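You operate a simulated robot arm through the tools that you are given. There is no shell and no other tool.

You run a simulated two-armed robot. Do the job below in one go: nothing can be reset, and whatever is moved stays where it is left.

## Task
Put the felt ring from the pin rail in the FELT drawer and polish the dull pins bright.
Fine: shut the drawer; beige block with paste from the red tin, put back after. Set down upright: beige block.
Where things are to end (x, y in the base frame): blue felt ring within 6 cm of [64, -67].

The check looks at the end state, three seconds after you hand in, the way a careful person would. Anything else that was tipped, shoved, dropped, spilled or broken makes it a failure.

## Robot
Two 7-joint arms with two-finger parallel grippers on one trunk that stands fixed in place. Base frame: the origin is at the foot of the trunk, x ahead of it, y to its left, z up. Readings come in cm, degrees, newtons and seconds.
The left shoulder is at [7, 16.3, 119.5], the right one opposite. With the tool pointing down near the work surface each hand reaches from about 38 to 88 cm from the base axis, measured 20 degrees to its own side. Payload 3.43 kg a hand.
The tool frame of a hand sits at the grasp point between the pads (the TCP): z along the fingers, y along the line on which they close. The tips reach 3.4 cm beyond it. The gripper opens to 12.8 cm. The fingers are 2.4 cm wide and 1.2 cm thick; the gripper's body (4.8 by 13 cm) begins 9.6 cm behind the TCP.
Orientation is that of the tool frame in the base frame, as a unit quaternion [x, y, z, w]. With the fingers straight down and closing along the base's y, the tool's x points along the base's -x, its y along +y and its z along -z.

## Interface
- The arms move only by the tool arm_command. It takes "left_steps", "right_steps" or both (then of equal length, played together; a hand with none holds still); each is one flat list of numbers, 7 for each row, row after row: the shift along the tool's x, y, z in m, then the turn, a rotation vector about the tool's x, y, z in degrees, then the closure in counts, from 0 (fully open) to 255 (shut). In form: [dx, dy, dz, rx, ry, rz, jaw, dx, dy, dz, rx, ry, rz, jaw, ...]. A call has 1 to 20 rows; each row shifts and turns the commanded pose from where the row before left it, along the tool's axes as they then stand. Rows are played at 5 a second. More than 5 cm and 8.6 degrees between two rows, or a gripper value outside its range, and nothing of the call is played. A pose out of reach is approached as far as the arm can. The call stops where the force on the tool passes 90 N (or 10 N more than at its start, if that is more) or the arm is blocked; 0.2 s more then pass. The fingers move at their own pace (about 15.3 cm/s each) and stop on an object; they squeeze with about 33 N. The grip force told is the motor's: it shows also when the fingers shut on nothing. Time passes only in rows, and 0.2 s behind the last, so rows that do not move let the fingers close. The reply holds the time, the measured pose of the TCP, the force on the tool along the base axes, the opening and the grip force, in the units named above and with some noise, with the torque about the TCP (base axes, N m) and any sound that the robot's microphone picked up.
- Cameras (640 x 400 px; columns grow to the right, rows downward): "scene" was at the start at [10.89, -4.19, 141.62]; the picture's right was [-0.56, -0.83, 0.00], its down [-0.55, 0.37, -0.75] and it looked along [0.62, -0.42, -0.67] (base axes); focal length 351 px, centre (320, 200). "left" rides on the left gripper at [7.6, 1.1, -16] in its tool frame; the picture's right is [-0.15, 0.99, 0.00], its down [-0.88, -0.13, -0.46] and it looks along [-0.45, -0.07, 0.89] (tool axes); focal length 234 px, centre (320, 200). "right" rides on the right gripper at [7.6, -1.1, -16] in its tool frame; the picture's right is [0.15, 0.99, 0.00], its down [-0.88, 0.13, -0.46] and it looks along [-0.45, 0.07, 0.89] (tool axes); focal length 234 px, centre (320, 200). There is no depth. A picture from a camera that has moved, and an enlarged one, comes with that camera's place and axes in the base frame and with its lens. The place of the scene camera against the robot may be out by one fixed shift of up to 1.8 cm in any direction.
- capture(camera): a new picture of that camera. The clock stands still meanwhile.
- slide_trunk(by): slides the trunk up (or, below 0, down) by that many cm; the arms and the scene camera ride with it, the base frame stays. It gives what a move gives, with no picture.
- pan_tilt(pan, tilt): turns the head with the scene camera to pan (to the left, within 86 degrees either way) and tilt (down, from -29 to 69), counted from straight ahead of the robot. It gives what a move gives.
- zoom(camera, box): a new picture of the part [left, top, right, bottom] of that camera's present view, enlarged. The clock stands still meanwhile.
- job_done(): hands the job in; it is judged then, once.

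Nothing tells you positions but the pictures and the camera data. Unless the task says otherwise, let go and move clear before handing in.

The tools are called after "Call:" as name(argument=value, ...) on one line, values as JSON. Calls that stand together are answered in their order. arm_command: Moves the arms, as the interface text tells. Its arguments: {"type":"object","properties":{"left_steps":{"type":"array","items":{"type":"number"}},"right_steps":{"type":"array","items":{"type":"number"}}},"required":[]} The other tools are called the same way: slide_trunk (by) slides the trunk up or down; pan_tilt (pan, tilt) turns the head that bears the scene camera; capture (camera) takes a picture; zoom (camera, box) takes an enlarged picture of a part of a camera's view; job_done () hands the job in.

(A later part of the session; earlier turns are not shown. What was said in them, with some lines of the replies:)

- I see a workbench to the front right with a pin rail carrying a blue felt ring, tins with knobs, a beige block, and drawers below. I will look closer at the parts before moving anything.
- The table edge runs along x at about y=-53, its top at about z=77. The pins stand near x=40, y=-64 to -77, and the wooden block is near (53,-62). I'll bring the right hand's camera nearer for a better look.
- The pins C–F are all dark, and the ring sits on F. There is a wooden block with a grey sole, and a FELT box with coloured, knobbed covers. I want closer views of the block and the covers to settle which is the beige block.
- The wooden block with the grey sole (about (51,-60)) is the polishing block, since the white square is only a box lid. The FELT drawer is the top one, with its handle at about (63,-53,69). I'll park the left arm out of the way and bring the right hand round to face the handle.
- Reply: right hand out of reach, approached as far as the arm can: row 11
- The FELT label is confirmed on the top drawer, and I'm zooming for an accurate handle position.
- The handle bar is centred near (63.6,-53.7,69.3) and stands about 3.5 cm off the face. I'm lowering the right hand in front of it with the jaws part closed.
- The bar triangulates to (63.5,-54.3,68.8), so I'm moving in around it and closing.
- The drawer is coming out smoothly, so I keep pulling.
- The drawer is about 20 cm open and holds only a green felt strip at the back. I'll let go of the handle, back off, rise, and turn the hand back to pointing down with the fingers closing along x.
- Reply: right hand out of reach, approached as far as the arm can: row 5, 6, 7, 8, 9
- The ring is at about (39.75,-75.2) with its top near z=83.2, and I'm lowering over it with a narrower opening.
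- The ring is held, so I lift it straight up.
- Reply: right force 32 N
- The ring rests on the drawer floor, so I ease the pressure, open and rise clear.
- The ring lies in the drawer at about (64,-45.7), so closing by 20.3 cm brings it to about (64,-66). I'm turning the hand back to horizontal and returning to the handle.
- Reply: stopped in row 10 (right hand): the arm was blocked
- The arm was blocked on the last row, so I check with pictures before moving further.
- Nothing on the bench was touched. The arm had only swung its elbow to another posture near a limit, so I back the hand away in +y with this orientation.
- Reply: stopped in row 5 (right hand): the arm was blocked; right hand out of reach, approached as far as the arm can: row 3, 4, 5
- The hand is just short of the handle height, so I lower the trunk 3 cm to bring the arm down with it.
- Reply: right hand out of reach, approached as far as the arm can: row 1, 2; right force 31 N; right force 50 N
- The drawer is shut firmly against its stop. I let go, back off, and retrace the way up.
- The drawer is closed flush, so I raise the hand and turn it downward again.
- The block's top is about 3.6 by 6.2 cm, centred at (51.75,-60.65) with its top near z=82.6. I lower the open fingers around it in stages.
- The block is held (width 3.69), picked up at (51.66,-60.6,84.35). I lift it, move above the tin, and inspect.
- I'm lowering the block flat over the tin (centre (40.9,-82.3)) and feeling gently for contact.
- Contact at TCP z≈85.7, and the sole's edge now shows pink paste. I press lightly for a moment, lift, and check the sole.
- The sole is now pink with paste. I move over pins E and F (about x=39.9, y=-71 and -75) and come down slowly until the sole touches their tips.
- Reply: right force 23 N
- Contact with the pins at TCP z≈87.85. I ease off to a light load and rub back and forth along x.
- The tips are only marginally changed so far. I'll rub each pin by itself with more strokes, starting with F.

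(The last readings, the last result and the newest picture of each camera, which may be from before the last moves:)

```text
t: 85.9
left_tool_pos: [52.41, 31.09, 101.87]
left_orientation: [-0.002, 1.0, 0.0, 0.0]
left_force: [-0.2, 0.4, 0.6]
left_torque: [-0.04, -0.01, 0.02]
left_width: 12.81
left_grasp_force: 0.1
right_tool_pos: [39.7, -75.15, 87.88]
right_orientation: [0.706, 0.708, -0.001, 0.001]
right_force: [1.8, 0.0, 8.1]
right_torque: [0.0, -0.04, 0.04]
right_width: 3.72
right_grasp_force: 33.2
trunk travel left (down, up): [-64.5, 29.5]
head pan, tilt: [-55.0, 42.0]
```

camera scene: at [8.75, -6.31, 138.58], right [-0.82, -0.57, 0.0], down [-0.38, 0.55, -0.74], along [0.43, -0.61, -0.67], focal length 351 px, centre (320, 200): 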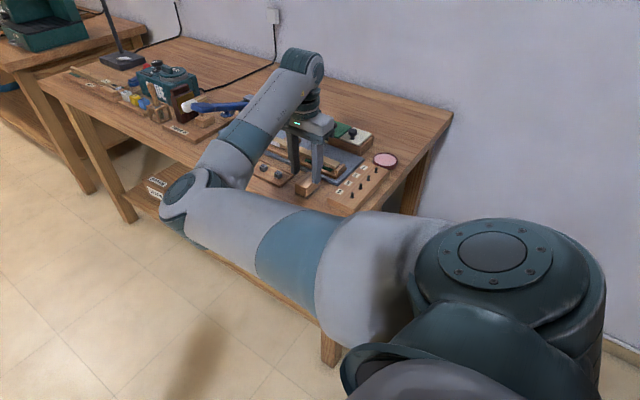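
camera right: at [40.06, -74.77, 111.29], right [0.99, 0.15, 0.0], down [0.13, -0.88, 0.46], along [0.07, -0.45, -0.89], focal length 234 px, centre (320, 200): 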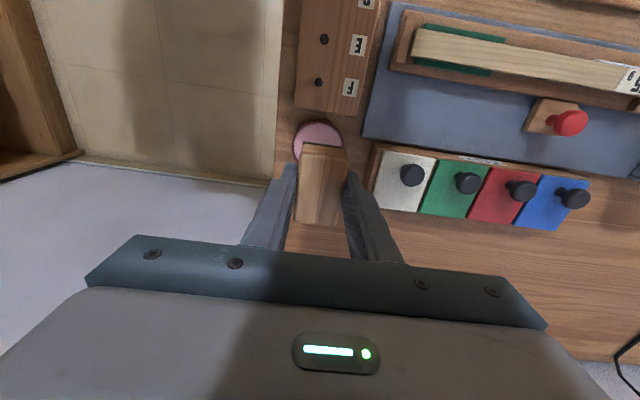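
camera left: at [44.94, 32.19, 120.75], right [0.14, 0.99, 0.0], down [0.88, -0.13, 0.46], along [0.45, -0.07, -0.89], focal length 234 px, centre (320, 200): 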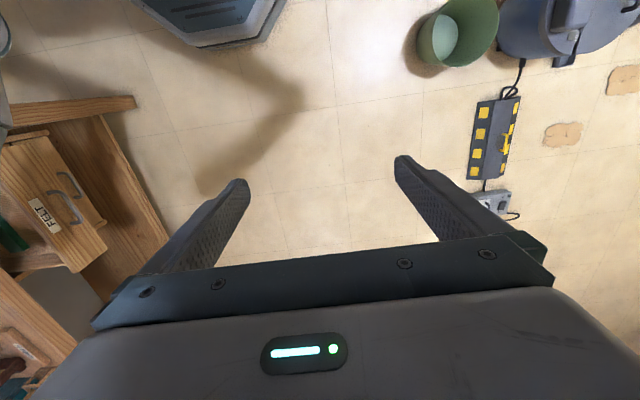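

Call:
arm_command(right_steps=[0, 0.006, 0, 0, 0, 0, 255, 0, 0.006, 0, 0, 0, 0, 255, 0, -0.006, 0, 0, 0, 0, 255, 0, -0.006, 0, 0, 0, 0, 255, 0, -0.006, 0, 0, 0, 0, 255, 0, -0.006, 0, 0, 0, 0, 255, 0, 0.006, 0, 0, 0, 0, 255, 0, 0.006, 0, 0, 0, 0, 255, 0, 0.006, 0, 0, 0, 0, 255, 0, 0.006, 0, 0, 0, 0, 255, 0, -0.006, 0, 0, 0, 0, 255, 0, -0.006, 0, 0, 0, 0, 255, 0, -0.006, 0, 0, 0, 0, 255, 0, -0.006, 0, 0, 0, 0, 255, 0, 0.006, 0, 0, 0, 0, 255, 0, 0.006, 0, 0, 0, 0, 255])

Call:
arm_command(right_steps=[0, 0, -0.02, 0, 0, 0, 255, -0.03, 0, -0.02, 0, 0, 0, 255, -0.04, 0, -0.005, 0, 0, 0, 255, 0, 0, 0, 0, 0, 0, 255])

Call:
zoom(camera="right", box=[230, 0, 410, 240])

Call:
zoom(camera="right", box=[305, 0, 355, 140])

```text
t: 89.3
left_tool_pos: [52.46, 31.06, 101.81]
left_orientation: [0.001, 1.0, 0.0, 0.0]
left_force: [0.1, 0.4, -0.5]
left_torque: [-0.01, 0.0, 0.02]
left_width: 12.81
left_grasp_force: 0.0
right_tool_pos: [39.74, -75.13, 87.88]
right_orientation: [0.708, 0.706, -0.001, 0.001]
right_force: [-3.7, -0.7, 8.8]
right_torque: [-0.02, 0.16, -0.01]
right_width: 3.71
right_grasp_force: 33.0
trunk travel left (down, up): [-64.5, 29.5]
head pan, tilt: [-55.0, 42.0]
```

```text
t: 90.3
left_tool_pos: [52.48, 31.02, 101.71]
left_orientation: [-0.001, 1.0, 0.0, 0.001]
left_force: [-0.1, 0.0, 0.0]
left_torque: [-0.06, 0.01, -0.02]
left_width: 12.79
left_grasp_force: 0.0
right_tool_pos: [39.91, -82.2, 92.3]
right_orientation: [0.706, 0.708, -0.002, 0.001]
right_force: [0.4, 0.6, -0.4]
right_torque: [-0.05, -0.01, 0.0]
right_width: 3.71
right_grasp_force: 33.3
trunk travel left (down, up): [-64.5, 29.5]
head pan, tilt: [-55.0, 42.0]
```

```text
1.67 times, centred on (320, 120) of right
camera zoom: at [38.83, -74.59, 108.27], right [0.99, 0.15, 0.0], down [0.13, -0.88, 0.46], along [0.07, -0.45, -0.89], focal length 390 px, centre (320, 333)
```

zoom: 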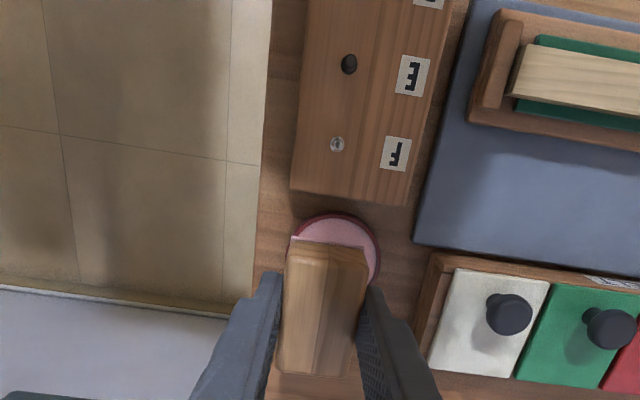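

```text
2.86 times, centred on (330, 70) of right
camera zoom: at [38.83, -74.59, 108.27], right [0.99, 0.15, 0.0], down [0.13, -0.88, 0.46], along [0.07, -0.45, -0.89], focal length 669 px, centre (291, 571)
```

zoom: 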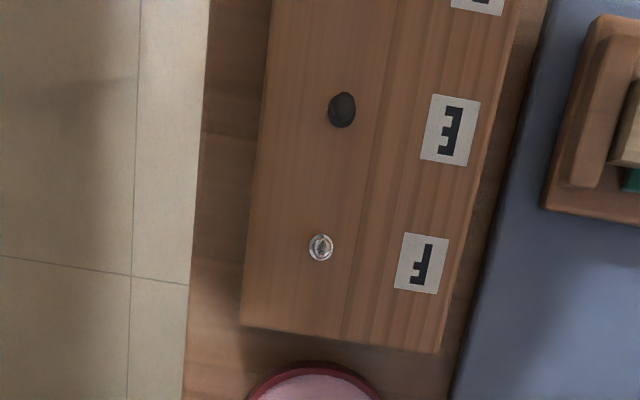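

Pin F is now bright and shiny. The same treatment goes to E next.

Call:
arm_command(right_steps=[0.037, 0, 0, 0, 0, 0, 255, 0.037, 0, 0, 0, 0, 0, 255, 0.036, 0, 0, 0, 0, 0, 255, 0, 0, 0.025, 0, 0, 0, 255, 0, 0, 0.0165, 0, 0, 0, 255, 0, 0, 0.002, 0, 0, 0, 255, 0, 0, 0.0012, 0, 0, 0, 255, 0, 0, 0, 0, 0, 0, 255])

Call:
zoom(camera="scene", box=[340, 130, 420, 210])

```text
t: 92.1
left_tool_pos: [52.32, 31.18, 101.83]
left_orientation: [-0.001, 1.0, 0.001, 0.001]
left_force: [-0.3, -0.2, 0.2]
left_torque: [-0.02, 0.0, 0.0]
left_width: 12.79
left_grasp_force: 0.0
right_tool_pos: [39.92, -71.04, 87.91]
right_orientation: [0.706, 0.708, -0.001, 0.001]
right_force: [0.9, 1.1, 7.5]
right_torque: [-0.02, -0.07, -0.02]
right_width: 3.7
right_grasp_force: 32.6
trunk travel left (down, up): [-64.5, 29.5]
head pan, tilt: [-55.0, 42.0]
```

```text
5.00 times, centred on (380, 170) of scene
camera zoom: at [8.71, -6.23, 138.6], right [-0.82, -0.57, 0.0], down [-0.38, 0.55, -0.74], along [0.43, -0.61, -0.67], focal length 1756 px, centre (20, 350)
```

zoom: 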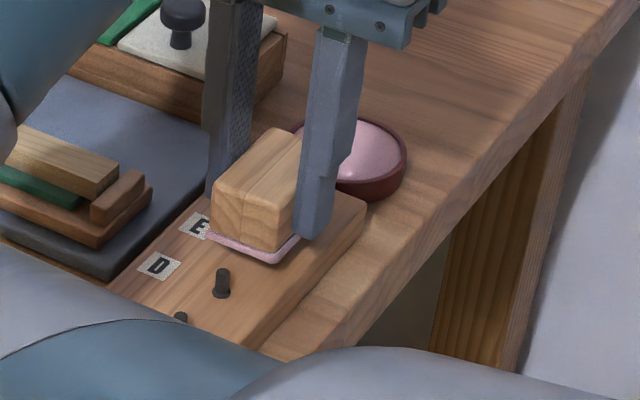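

Call:
arm_command(right_steps=[0, 0.006, 0, 0, 0, 0, 255, 0, 0.006, 0, 0, 0, 0, 255, 0, -0.006, 0, 0, 0, 0, 255, 0, -0.006, 0, 0, 0, 0, 255, 0, -0.006, 0, 0, 0, 0, 255, 0, -0.006, 0, 0, 0, 0, 255, 0, 0.006, 0, 0, 0, 0, 255, 0, 0.006, 0, 0, 0, 0, 255, 0, 0.006, 0, 0, 0, 0, 255, 0, 0.006, 0, 0, 0, 0, 255, 0, -0.006, 0, 0, 0, 0, 255, 0, -0.006, 0, 0, 0, 0, 255, 0, -0.006, 0, 0, 0, 0, 255, 0, -0.006, 0, 0, 0, 0, 255, 0, 0.006, 0, 0, 0, 0, 255, 0, 0.006, 0, 0, 0, 0, 255])

Call:
arm_command(right_steps=[0, 0, -0.02, 0, 0, 0, 255, -0.03, 0, -0.02, 0, 0, 0, 255, -0.04, 0, -0.005, 0, 0, 0, 255, 0, 0, 0, 0, 0, 0, 255])

Call:
zoom(camera="right", box=[230, 0, 410, 240])

```text
t: 95.5
left_tool_pos: [52.4, 31.01, 101.92]
left_orientation: [0.0, 1.0, 0.0, 0.0]
left_force: [0.4, -0.3, -0.1]
left_torque: [-0.01, -0.02, 0.0]
left_width: 12.81
left_grasp_force: 0.0
right_tool_pos: [39.79, -71.13, 87.96]
right_orientation: [0.707, 0.707, -0.001, 0.002]
right_force: [-2.2, 0.0, 5.5]
right_torque: [0.01, 0.12, 0.01]
right_width: 3.72
right_grasp_force: 33.2
trunk travel left (down, up): [-64.5, 29.5]
head pan, tilt: [-55.0, 42.0]
```

```text
t: 96.5
left_tool_pos: [52.47, 31.16, 101.7]
left_orientation: [-0.001, 1.0, 0.0, 0.001]
left_force: [-0.1, -0.6, -1.1]
left_torque: [-0.01, 0.01, -0.02]
left_width: 12.83
left_grasp_force: 0.0
right_tool_pos: [39.99, -78.12, 92.34]
right_orientation: [0.707, 0.708, -0.001, 0.0]
right_force: [-0.5, -0.6, -1.1]
right_torque: [-0.03, 0.04, -0.04]
right_width: 3.7
right_grasp_force: 33.0
trunk travel left (down, up): [-64.5, 29.5]
head pan, tilt: [-55.0, 42.0]
```

```text
1.67 times, centred on (320, 120) of right
camera zoom: at [38.88, -70.62, 108.29], right [0.99, 0.15, 0.0], down [0.13, -0.88, 0.46], along [0.07, -0.45, -0.89], focal length 390 px, centre (320, 333)
```

zoom: 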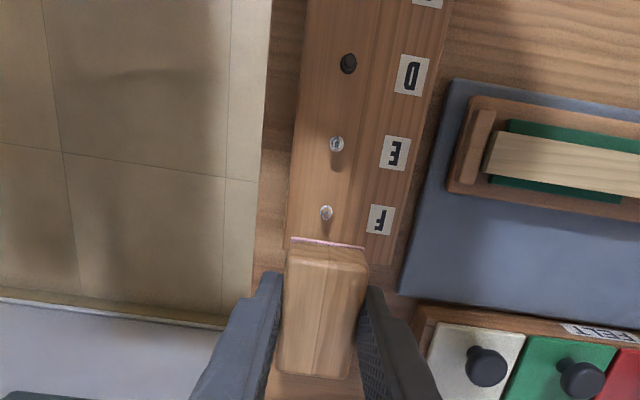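

E is bright as well. Next comes D, at y≈-67.2.

Call:
arm_command(right_steps=[0.037, 0, 0, 0, 0, 0, 255, 0.037, 0, 0, 0, 0, 0, 255, 0.0355, -0.0005, 0, 0, 0, 0, 255, 0, 0, 0.025, 0, 0, 0, 255, 0, 0, 0.0165, 0, 0, 0, 255, 0, 0, 0.002, 0, 0, 0, 255, 0, 0, 0.0015, 0, 0, 0, 255, 0, 0, 0, 0, 0, 0, 255])

Call:
zoom(camera="scene", box=[340, 130, 420, 210])

```text
t: 98.3
left_tool_pos: [52.44, 31.05, 101.84]
left_orientation: [0.0, 1.0, 0.0, 0.001]
left_force: [0.0, -0.2, -0.1]
left_torque: [0.01, 0.01, 0.03]
left_width: 12.83
left_grasp_force: 0.2
right_tool_pos: [39.83, -67.27, 87.81]
right_orientation: [0.706, 0.708, -0.001, 0.0]
right_force: [-0.1, -1.3, 3.3]
right_torque: [-0.01, -0.03, -0.01]
right_width: 3.69
right_grasp_force: 33.1
trunk travel left (down, up): [-64.5, 29.5]
head pan, tilt: [-55.0, 42.0]
```

```text
5.00 times, centred on (380, 170) of scene
camera zoom: at [8.73, -6.29, 138.59], right [-0.82, -0.57, 0.0], down [-0.38, 0.55, -0.74], along [0.43, -0.61, -0.67], focal length 1756 px, centre (20, 350)
```

zoom: 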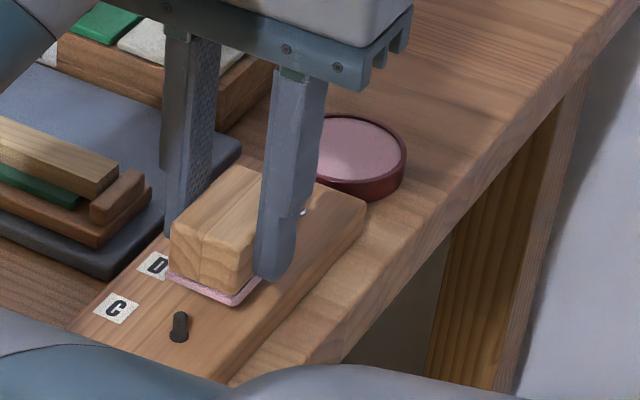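

Call:
arm_command(right_steps=[0, 0.006, 0.0006, 0, 0, 0, 255, 0, 0.006, 0, 0, 0, 0, 255, 0, -0.006, 0, 0, 0, 0, 255, 0, -0.006, 0, 0, 0, 0, 255, 0, -0.006, 0, 0, 0, 0, 255, 0, -0.006, 0, 0, 0, 0, 255, 0, 0.006, 0, 0, 0, 0, 255, 0, 0.006, 0, 0, 0, 0, 255, 0, 0.006, 0, 0, 0, 0, 255, 0, 0.006, 0, 0, 0, 0, 255, 0, -0.006, 0, 0, 0, 0, 255, 0, -0.006, 0, 0, 0, 0, 255, 0, -0.006, 0, 0, 0, 0, 255, 0, -0.006, 0, 0, 0, 0, 255, 0, 0.006, 0, 0, 0, 0, 255, 0, 0.006, 0, 0, 0, 0, 255])

Call:
arm_command(right_steps=[0, 0, -0.02, 0, 0, 0, 255, -0.03, 0, -0.02, 0, 0, 0, 255, -0.04, 0, -0.005, 0, 0, 0, 255, 0, 0, 0, 0, 0, 0, 255])

Call:
zoom(camera="right", box=[230, 0, 410, 240])

```text
t: 101.7
left_tool_pos: [52.36, 31.23, 101.76]
left_orientation: [0.0, 1.0, -0.001, 0.0]
left_force: [-0.6, 0.2, -0.8]
left_torque: [-0.02, -0.04, 0.03]
left_width: 12.79
left_grasp_force: 0.0
right_tool_pos: [39.65, -67.17, 87.91]
right_orientation: [0.707, 0.707, -0.001, 0.001]
right_force: [-4.8, -1.2, 10.9]
right_torque: [-0.01, 0.18, 0.0]
right_width: 3.68
right_grasp_force: 32.8
trunk travel left (down, up): [-64.5, 29.5]
head pan, tilt: [-55.0, 42.0]
```

```text
t: 102.7
left_tool_pos: [52.4, 30.97, 101.85]
left_orientation: [-0.001, 1.0, 0.0, 0.0]
left_force: [0.7, 0.6, -0.3]
left_torque: [-0.04, -0.01, 0.03]
left_width: 12.8
left_grasp_force: 0.0
right_tool_pos: [39.85, -74.09, 92.3]
right_orientation: [0.707, 0.707, 0.0, 0.001]
right_force: [1.1, 0.2, 0.1]
right_torque: [-0.01, 0.0, 0.0]
right_width: 3.69
right_grasp_force: 32.9
trunk travel left (down, up): [-64.5, 29.5]
head pan, tilt: [-55.0, 42.0]
```

```text
1.67 times, centred on (320, 120) of right
camera zoom: at [38.81, -66.62, 108.26], right [0.99, 0.15, 0.0], down [0.13, -0.88, 0.46], along [0.07, -0.45, -0.89], focal length 390 px, centre (320, 333)
```

zoom: 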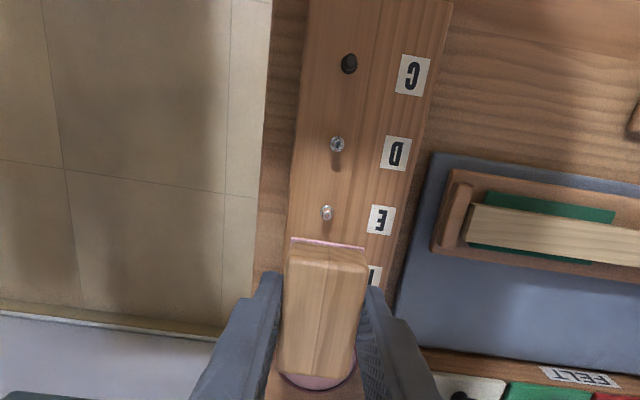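

D is bright now, and C at y≈-63.3 is the last one.

Call:
zoom(camera="right", box=[305, 20, 355, 140])

Call:
arm_command(right_steps=[0.037, 0, 0, 0, 0, 0, 255, 0.037, 0, 0, 0, 0, 0, 255, 0.0345, -0.0005, 0, 0, 0, 0, 255, 0, 0, 0.025, 0, 0, 0, 255, 0, 0, 0.0165, 0, 0, 0, 255, 0, 0, 0.002, 0, 0, 0, 255, 0, 0, 0.0012, 0, 0, 0, 255, 0, 0, 0, 0, 0, 0, 255])

Call:
zoom(camera="scene", box=[340, 130, 420, 210])

```text
3.33 times, centred on (330, 80) of right
camera zoom: at [38.81, -66.62, 108.26], right [0.99, 0.15, 0.0], down [0.13, -0.88, 0.46], along [0.07, -0.45, -0.89], focal length 781 px, centre (287, 600)
```

zoom: 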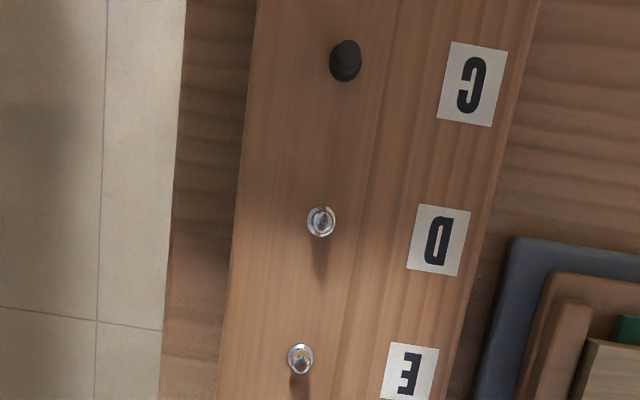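

```text
t: 104.5
left_tool_pos: [52.53, 31.06, 101.88]
left_orientation: [-0.001, 1.0, 0.0, 0.0]
left_force: [-0.4, 0.4, -0.5]
left_torque: [-0.02, -0.02, -0.02]
left_width: 12.8
left_grasp_force: 0.0
right_tool_pos: [39.78, -63.3, 87.78]
right_orientation: [0.706, 0.708, -0.001, 0.0]
right_force: [1.4, -0.5, 5.8]
right_torque: [0.03, -0.04, 0.02]
right_width: 3.7
right_grasp_force: 32.4
trunk travel left (down, up): [-64.5, 29.5]
head pan, tilt: [-55.0, 42.0]
```

```text
5.00 times, centred on (380, 170) of scene
camera zoom: at [8.72, -6.26, 138.59], right [-0.82, -0.57, 0.0], down [-0.38, 0.55, -0.74], along [0.43, -0.61, -0.67], focal length 1756 px, centre (20, 350)
```

zoom: 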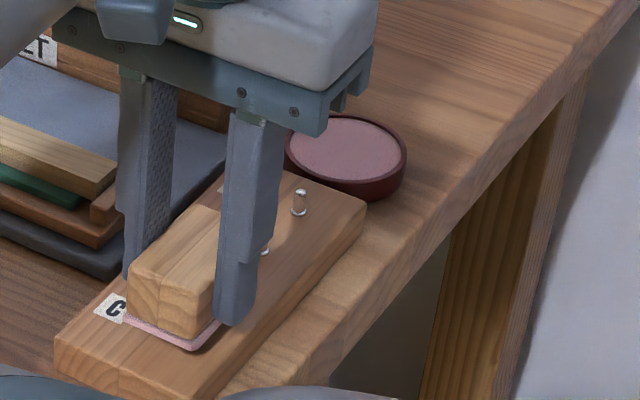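

Call:
arm_command(right_steps=[0, 0.006, 0.0003, 0, 0, 0, 255, 0, 0.006, 0, 0, 0, 0, 255, 0, -0.006, 0, 0, 0, 0, 255, 0, -0.006, 0, 0, 0, 0, 255, 0, -0.006, 0, 0, 0, 0, 255, 0, -0.006, 0, 0, 0, 0, 255, 0, 0.006, 0, 0, 0, 0, 255, 0, 0.006, 0, 0, 0, 0, 255, 0, 0.006, 0, 0, 0, 0, 255, 0, 0.006, 0, 0, 0, 0, 255, 0, -0.006, 0, 0, 0, 0, 255, 0, -0.006, 0, 0, 0, 0, 255, 0, -0.006, 0, 0, 0, 0, 255, 0, -0.006, 0, 0, 0, 0, 255, 0, 0.006, 0, 0, 0, 0, 255, 0, 0.006, 0, 0, 0, 0, 255])

Call:
arm_command(right_steps=[0, 0, -0.02, 0, 0, 0, 255, -0.03, 0, -0.02, 0, 0, 0, 255, -0.04, 0, -0.005, 0, 0, 0, 255, 0, 0, 0, 0, 0, 0, 255])

Call:
zoom(camera="right", box=[230, 0, 410, 240])

Call:
zoom(camera="right", box=[305, 20, 355, 140])

```text
t: 107.9
left_tool_pos: [52.42, 31.13, 101.91]
left_orientation: [0.001, 1.0, 0.0, 0.0]
left_force: [-0.8, -0.5, 0.9]
left_torque: [0.03, 0.01, 0.0]
left_width: 12.83
left_grasp_force: 0.0
right_tool_pos: [39.63, -63.38, 87.83]
right_orientation: [0.708, 0.707, -0.002, 0.001]
right_force: [-4.8, -1.5, 9.5]
right_torque: [0.05, 0.1, -0.03]
right_width: 3.71
right_grasp_force: 33.2
trunk travel left (down, up): [-64.5, 29.5]
head pan, tilt: [-55.0, 42.0]
```

```text
t: 108.9
left_tool_pos: [52.46, 31.15, 101.72]
left_orientation: [0.0, 1.0, 0.001, 0.0]
left_force: [0.2, 1.0, 0.5]
left_torque: [-0.03, 0.01, -0.01]
left_width: 12.8
left_grasp_force: 0.0
right_tool_pos: [39.86, -70.42, 92.29]
right_orientation: [0.707, 0.707, 0.0, 0.0]
right_force: [-0.4, -0.1, 0.2]
right_torque: [0.0, -0.02, -0.01]
right_width: 3.72
right_grasp_force: 33.0
trunk travel left (down, up): [-64.5, 29.5]
head pan, tilt: [-55.0, 42.0]
```

```text
1.67 times, centred on (320, 120) of right
camera zoom: at [38.82, -62.8, 108.2], right [0.99, 0.15, 0.0], down [0.13, -0.88, 0.46], along [0.07, -0.45, -0.89], focal length 390 px, centre (320, 333)
```

zoom: 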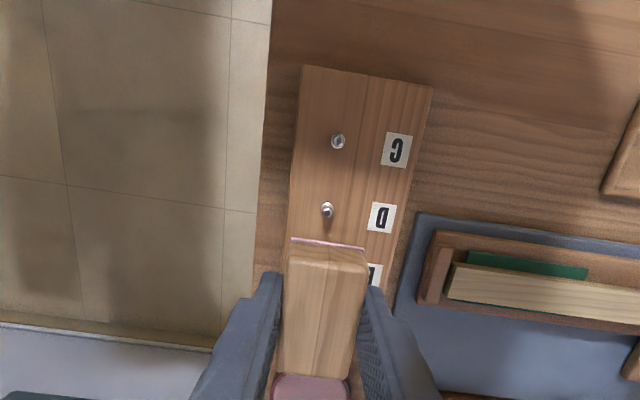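

```text
3.33 times, centred on (330, 80) of right
camera zoom: at [38.82, -62.8, 108.2], right [0.99, 0.15, 0.0], down [0.13, -0.88, 0.46], along [0.07, -0.45, -0.89], focal length 781 px, centre (287, 600)
```

zoom: 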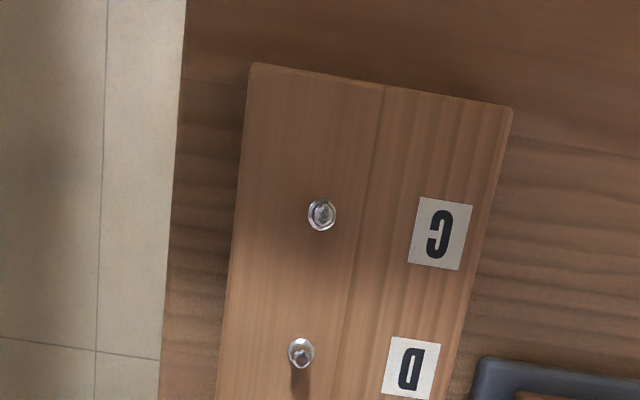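

All four pins are bright. I now carry the block back to its place at (51.66,-60.6) and lower it gently.

Call:
arm_command(right_steps=[0, 0, -0.03, 0, 0, 0, 255, 0.0245, 0.0295, 0, 0, 0, 0, 255, 0.0245, 0.0295, 0, 0, 0, 0, 255, 0.0245, 0.0295, 0, 0, 0, 0, 255, 0.0245, 0.0295, 0, 0, 0, 0, 255, 0, 0, 0.03, 0, 0, 0, 255, 0, 0, 0.03, 0, 0, 0, 255, 0, 0, 0.03, 0, 0, 0, 255, 0, 0, 0.008, 0, 0, 0, 255, 0, 0, 0, 0, 0, 0, 255])

Call:
zoom(camera="scene", box=[280, 130, 360, 210])

Call:
zoom(camera="right", box=[230, 80, 410, 260])

```text
t: 111.1
left_tool_pos: [52.42, 31.07, 101.87]
left_orientation: [-0.001, 1.0, 0.0, 0.0]
left_force: [0.1, -0.6, 0.6]
left_torque: [-0.01, 0.01, 0.01]
left_width: 12.81
left_grasp_force: 0.1
right_tool_pos: [51.58, -60.54, 85.46]
right_orientation: [0.707, 0.708, 0.0, 0.001]
right_force: [0.5, -0.1, -1.1]
right_torque: [0.0, -0.02, 0.0]
right_width: 3.69
right_grasp_force: 33.0
trunk travel left (down, up): [-64.5, 29.5]
head pan, tilt: [-55.0, 42.0]
```

```text
5.00 times, centred on (320, 170) of scene
camera zoom: at [8.76, -6.3, 138.58], right [-0.82, -0.57, 0.0], down [-0.38, 0.55, -0.74], along [0.43, -0.61, -0.67], focal length 1756 px, centre (320, 350)
```

zoom: 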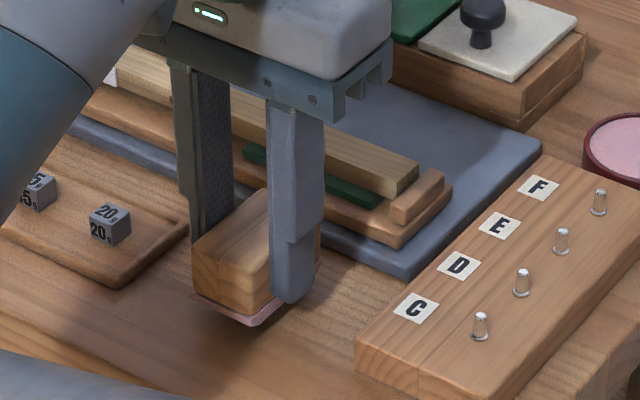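

```text
2.22 times, centred on (320, 170) of right
camera zoom: at [50.51, -53.01, 101.35], right [0.99, 0.15, 0.0], down [0.13, -0.88, 0.46], along [0.07, -0.45, -0.89], focal length 520 px, centre (320, 267)
```

zoom: 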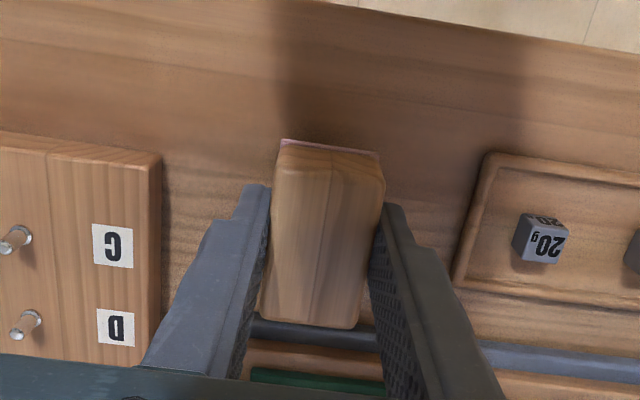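

Call:
arm_command(right_steps=[0, 0, 0.005, 0, 0, 0, 255, 0, 0, 0.003, 0, 0, 0, 255, 0, 0, 0, 0, 0, 0, 255])

Call:
arm_command(right_steps=[0, 0, 0.002, 0, 0, 0, 255, 0, 0, 0, 0, 0, 0, 255])

Call:
arm_command(right_steps=[0, 0, 0.001, 0, 0, 0, 255, 0, 0, 0, 0, 0, 0, 255])

```text
t: 111.9
left_tool_pos: [52.41, 31.09, 101.76]
left_orientation: [0.0, 1.0, 0.0, -0.001]
left_force: [0.1, -0.5, 0.7]
left_torque: [0.02, -0.03, 0.01]
left_width: 12.8
left_grasp_force: 0.0
right_tool_pos: [51.46, -60.5, 84.64]
right_orientation: [0.706, 0.708, 0.0, 0.001]
right_force: [-0.2, -0.5, -0.8]
right_torque: [0.02, 0.04, -0.01]
right_width: 3.71
right_grasp_force: 33.3
trunk travel left (down, up): [-64.5, 29.5]
head pan, tilt: [-55.0, 42.0]
```

```text
t: 112.5
left_tool_pos: [52.37, 31.03, 101.77]
left_orientation: [0.0, 1.0, 0.0, 0.0]
left_force: [0.1, 0.1, -0.5]
left_torque: [-0.01, 0.04, 0.0]
left_width: 12.78
left_grasp_force: 0.1
right_tool_pos: [51.57, -60.55, 84.39]
right_orientation: [0.707, 0.707, -0.001, 0.001]
right_force: [0.3, 0.0, -0.2]
right_torque: [-0.01, -0.01, 0.01]
right_width: 3.69
right_grasp_force: 33.3
trunk travel left (down, up): [-64.5, 29.5]
head pan, tilt: [-55.0, 42.0]
```

```text
t: 113.1
left_tool_pos: [52.4, 30.86, 101.87]
left_orientation: [-0.001, 1.0, -0.001, 0.0]
left_force: [-1.0, -0.5, 0.7]
left_torque: [-0.01, 0.02, 0.0]
left_width: 12.81
left_grasp_force: 0.2
right_tool_pos: [51.42, -60.51, 84.48]
right_orientation: [0.706, 0.708, -0.001, 0.0]
right_force: [0.3, 0.3, -0.5]
right_torque: [0.02, 0.03, 0.01]
right_width: 3.7
right_grasp_force: 33.1
trunk travel left (down, up): [-64.5, 29.5]
head pan, tilt: [-55.0, 42.0]
```

Call:
arm_command(right_steps=[0, 0.001, 0.001, 0, 0, 0, 255, 0, 0, 0, 0, 0, 0, 255])

Call:
arm_command(right_steps=[0, 0, 0.001, 0, 0, 0, 255, 0, 0, 0, 0, 0, 0, 255])

Call:
zoom(camera="scene", box=[290, 150, 340, 200])

```text
t: 113.7
left_tool_pos: [52.41, 30.91, 101.76]
left_orientation: [-0.002, 1.0, 0.001, 0.0]
left_force: [-0.1, -0.9, -1.0]
left_torque: [0.0, -0.01, 0.04]
left_width: 12.81
left_grasp_force: 0.1
right_tool_pos: [51.57, -60.58, 84.2]
right_orientation: [0.707, 0.708, -0.001, 0.001]
right_force: [0.1, -0.4, -0.7]
right_torque: [0.02, -0.01, 0.04]
right_width: 3.67
right_grasp_force: 32.7
trunk travel left (down, up): [-64.5, 29.5]
head pan, tilt: [-55.0, 42.0]
```

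```text
t: 114.3
left_tool_pos: [52.44, 31.03, 101.91]
left_orientation: [0.0, 1.0, 0.001, 0.0]
left_force: [-0.3, 0.0, 0.3]
left_torque: [-0.01, 0.03, 0.03]
left_width: 12.81
left_grasp_force: 0.1
right_tool_pos: [51.74, -60.58, 84.31]
right_orientation: [0.706, 0.708, -0.001, 0.001]
right_force: [0.7, -0.6, 4.9]
right_torque: [-0.15, -0.02, 0.01]
right_width: 3.7
right_grasp_force: 32.8
trunk travel left (down, up): [-64.5, 29.5]
head pan, tilt: [-55.0, 42.0]
```

```text
8.00 times, centred on (315, 175) of scene
camera zoom: at [8.71, -6.26, 138.59], right [-0.82, -0.57, 0.0], down [-0.38, 0.55, -0.74], along [0.43, -0.61, -0.67], focal length 2809 px, centre (360, 400)
```

zoom: 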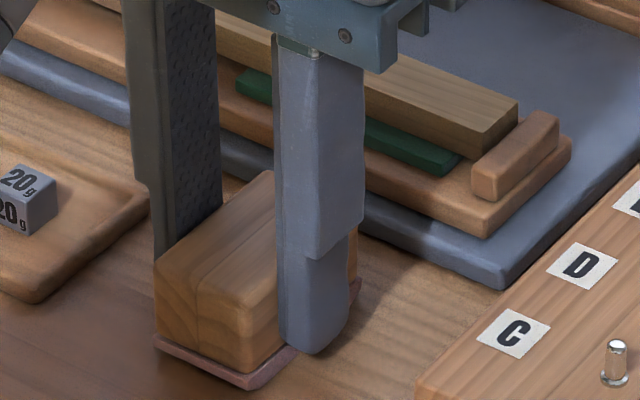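

The block is down on the table at its place, so I open slowly and rise clear.

Call:
arm_command(right_steps=[0, 0, 0, 0, 0, 0, 175, 0, 0, 0, 0, 0, 0, 160, 0, 0, 0, 0, 0, 0, 150, 0, 0, 0, 0, 0, 0, 150, 0, 0, -0.02, 0, 0, 0, 150, 0, 0, -0.03, 0, 0, 0, 150, 0, 0, -0.04, 0, 0, 0, 150, 0, 0, -0.04, 0, 0, 0, 150])

Call:
capture(camera="right")

Call:
zoom(camera="scene", box=[260, 120, 420, 220])

```text
t: 116.1
left_tool_pos: [52.33, 31.08, 101.79]
left_orientation: [0.0, 1.0, 0.0, 0.0]
left_force: [0.1, 0.8, 0.5]
left_torque: [-0.02, -0.04, -0.02]
left_width: 12.8
left_grasp_force: 0.0
right_tool_pos: [51.64, -60.4, 97.17]
right_orientation: [0.707, 0.707, -0.001, 0.001]
right_force: [-0.5, -0.7, 0.1]
right_torque: [-0.04, 0.01, 0.05]
right_width: 5.27
right_grasp_force: 0.0
trunk travel left (down, up): [-64.5, 29.5]
head pan, tilt: [-55.0, 42.0]
```

```text
taken
camera right: at [50.52, -52.93, 113.14], right [0.99, 0.15, 0.0], down [0.13, -0.88, 0.46], along [0.07, -0.45, -0.89], focal length 234 px, centre (320, 200)
```

right: 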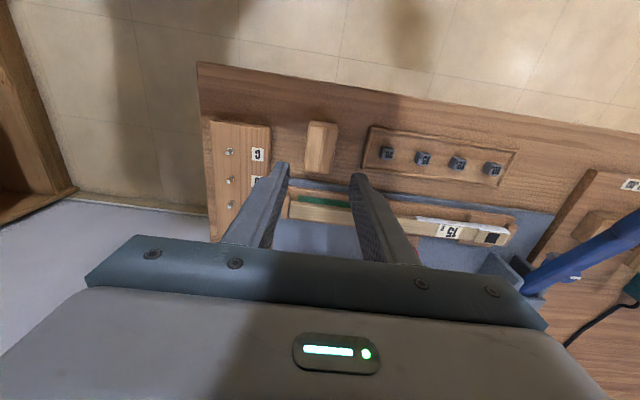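

```text
4.00 times, centred on (340, 170) of scene
camera zoom: at [8.68, -6.22, 138.58], right [-0.82, -0.57, 0.0], down [-0.38, 0.55, -0.74], along [0.43, -0.61, -0.67], focal length 1404 px, centre (240, 320)
```

zoom: 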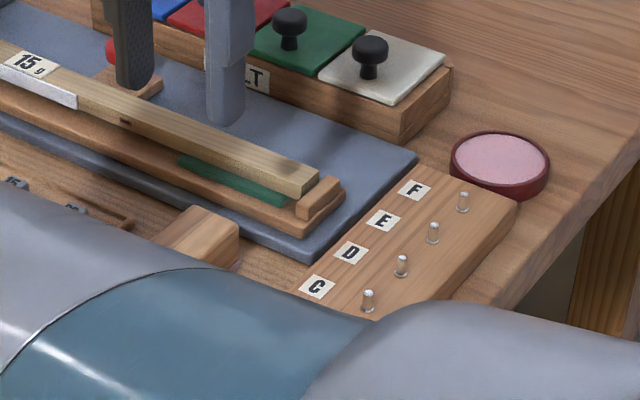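

All four pins are bright and the block is back upright in its place. I move the right arm clear and make a final check.

Call:
arm_command(right_steps=[0.02, 0, -0.03, 0, 0, 0, 120, 0.04, 0.01, -0.02, 0, 0, 0, 100, 0.045, 0.01, -0.01, 0, 0, 0, 100, 0.045, 0.01, 0, 0, 0, 0, 100, 0.045, 0.01, 0, 0, 0, 0, 100])

Call:
capture(camera="scene")

Call:
capture(camera="right")

Call:
zoom(camera="left", box=[0, 80, 200, 360])

```text
t: 117.3
left_tool_pos: [52.56, 31.19, 101.81]
left_orientation: [0.0, 1.0, 0.0, -0.001]
left_force: [0.1, -0.1, 0.1]
left_torque: [-0.02, 0.0, -0.02]
left_width: 12.79
left_grasp_force: 0.0
right_tool_pos: [55.59, -40.79, 103.25]
right_orientation: [0.706, 0.708, -0.001, 0.002]
right_force: [0.7, 0.4, 0.4]
right_torque: [-0.03, 0.01, 0.03]
right_width: 7.8
right_grasp_force: 0.0
trunk travel left (down, up): [-64.5, 29.5]
head pan, tilt: [-55.0, 42.0]
```

```text
taken
camera scene: at [8.74, -6.1, 138.59], right [-0.82, -0.57, 0.0], down [-0.38, 0.55, -0.74], along [0.43, -0.61, -0.67], focal length 351 px, centre (320, 200)
```

scene: 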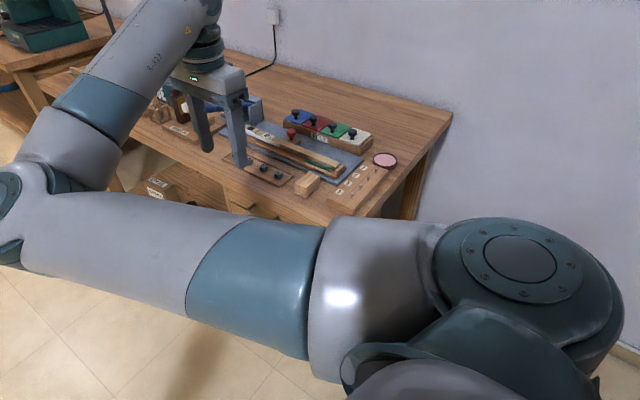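

```text
taken
camera right: at [54.49, -33.31, 119.18], right [0.99, 0.15, 0.0], down [0.13, -0.88, 0.46], along [0.07, -0.45, -0.89], focal length 234 px, centre (320, 200)
```

right: 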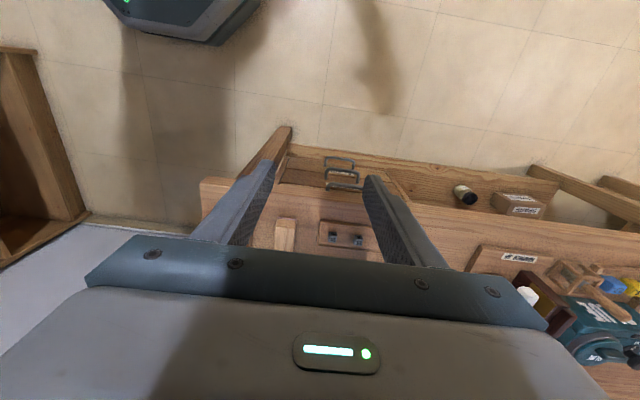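

```text
1.43 times, centred on (100, 220) of left
camera zoom: at [44.95, 32.34, 117.7], right [0.15, 0.99, 0.0], down [0.88, -0.13, 0.46], along [0.45, -0.07, -0.89], focal length 334 px, centre (634, 171)
```

zoom: 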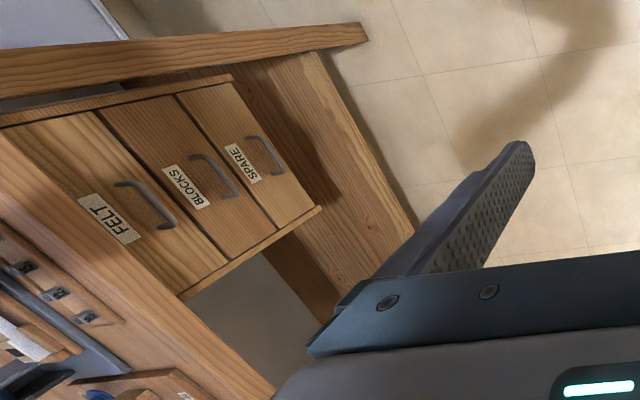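

Call:
zoom(camera="scene", box=[280, 130, 410, 220])

```text
4.44 times, centred on (345, 175) of scene
camera zoom: at [8.74, -6.1, 138.59], right [-0.82, -0.57, 0.0], down [-0.38, 0.55, -0.74], along [0.43, -0.61, -0.67], focal length 1560 px, centre (209, 311)
```

zoom: 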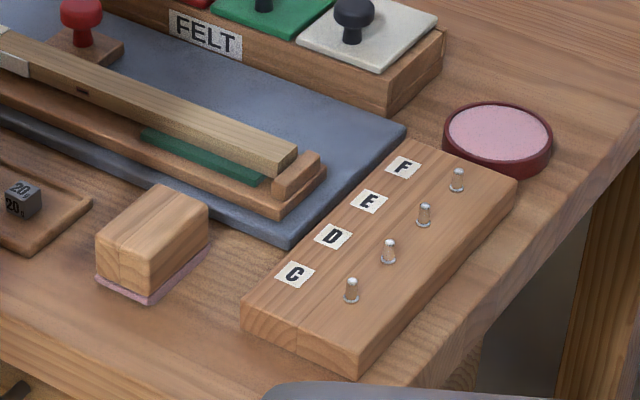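

The ring is in the shut FELT drawer, all four pins are bright, the block stands upright where it was, and the tin and everything else look undisturbed. I'm handing in.

Call:
job_done()

```text
The job is handed in.
```

The job is handed in, and my last pictures showed everything as you asked.

- **Felt ring:** it came off the F pin and went into the FELT drawer. I pushed the drawer shut against its stop. I work out the ring's place as about [64, -66], roughly 1 cm from your target, but I could not see inside once the drawer was closed.
- **Pins:** C, D, E and F are all bright. I rubbed each one with the beige block after pressing it into the paste in the red tin.
- **Beige block:** I took this to be the wooden block with the grey sole beside the pin rail. It is back in its place and standing upright, with pink paste still on its sole.
- **Everything else:** the rail, the tin and the other things on the bench look undisturbed in the final pictures. Both arms are clear of the bench, and the trunk is 3 cm lower than at the start.
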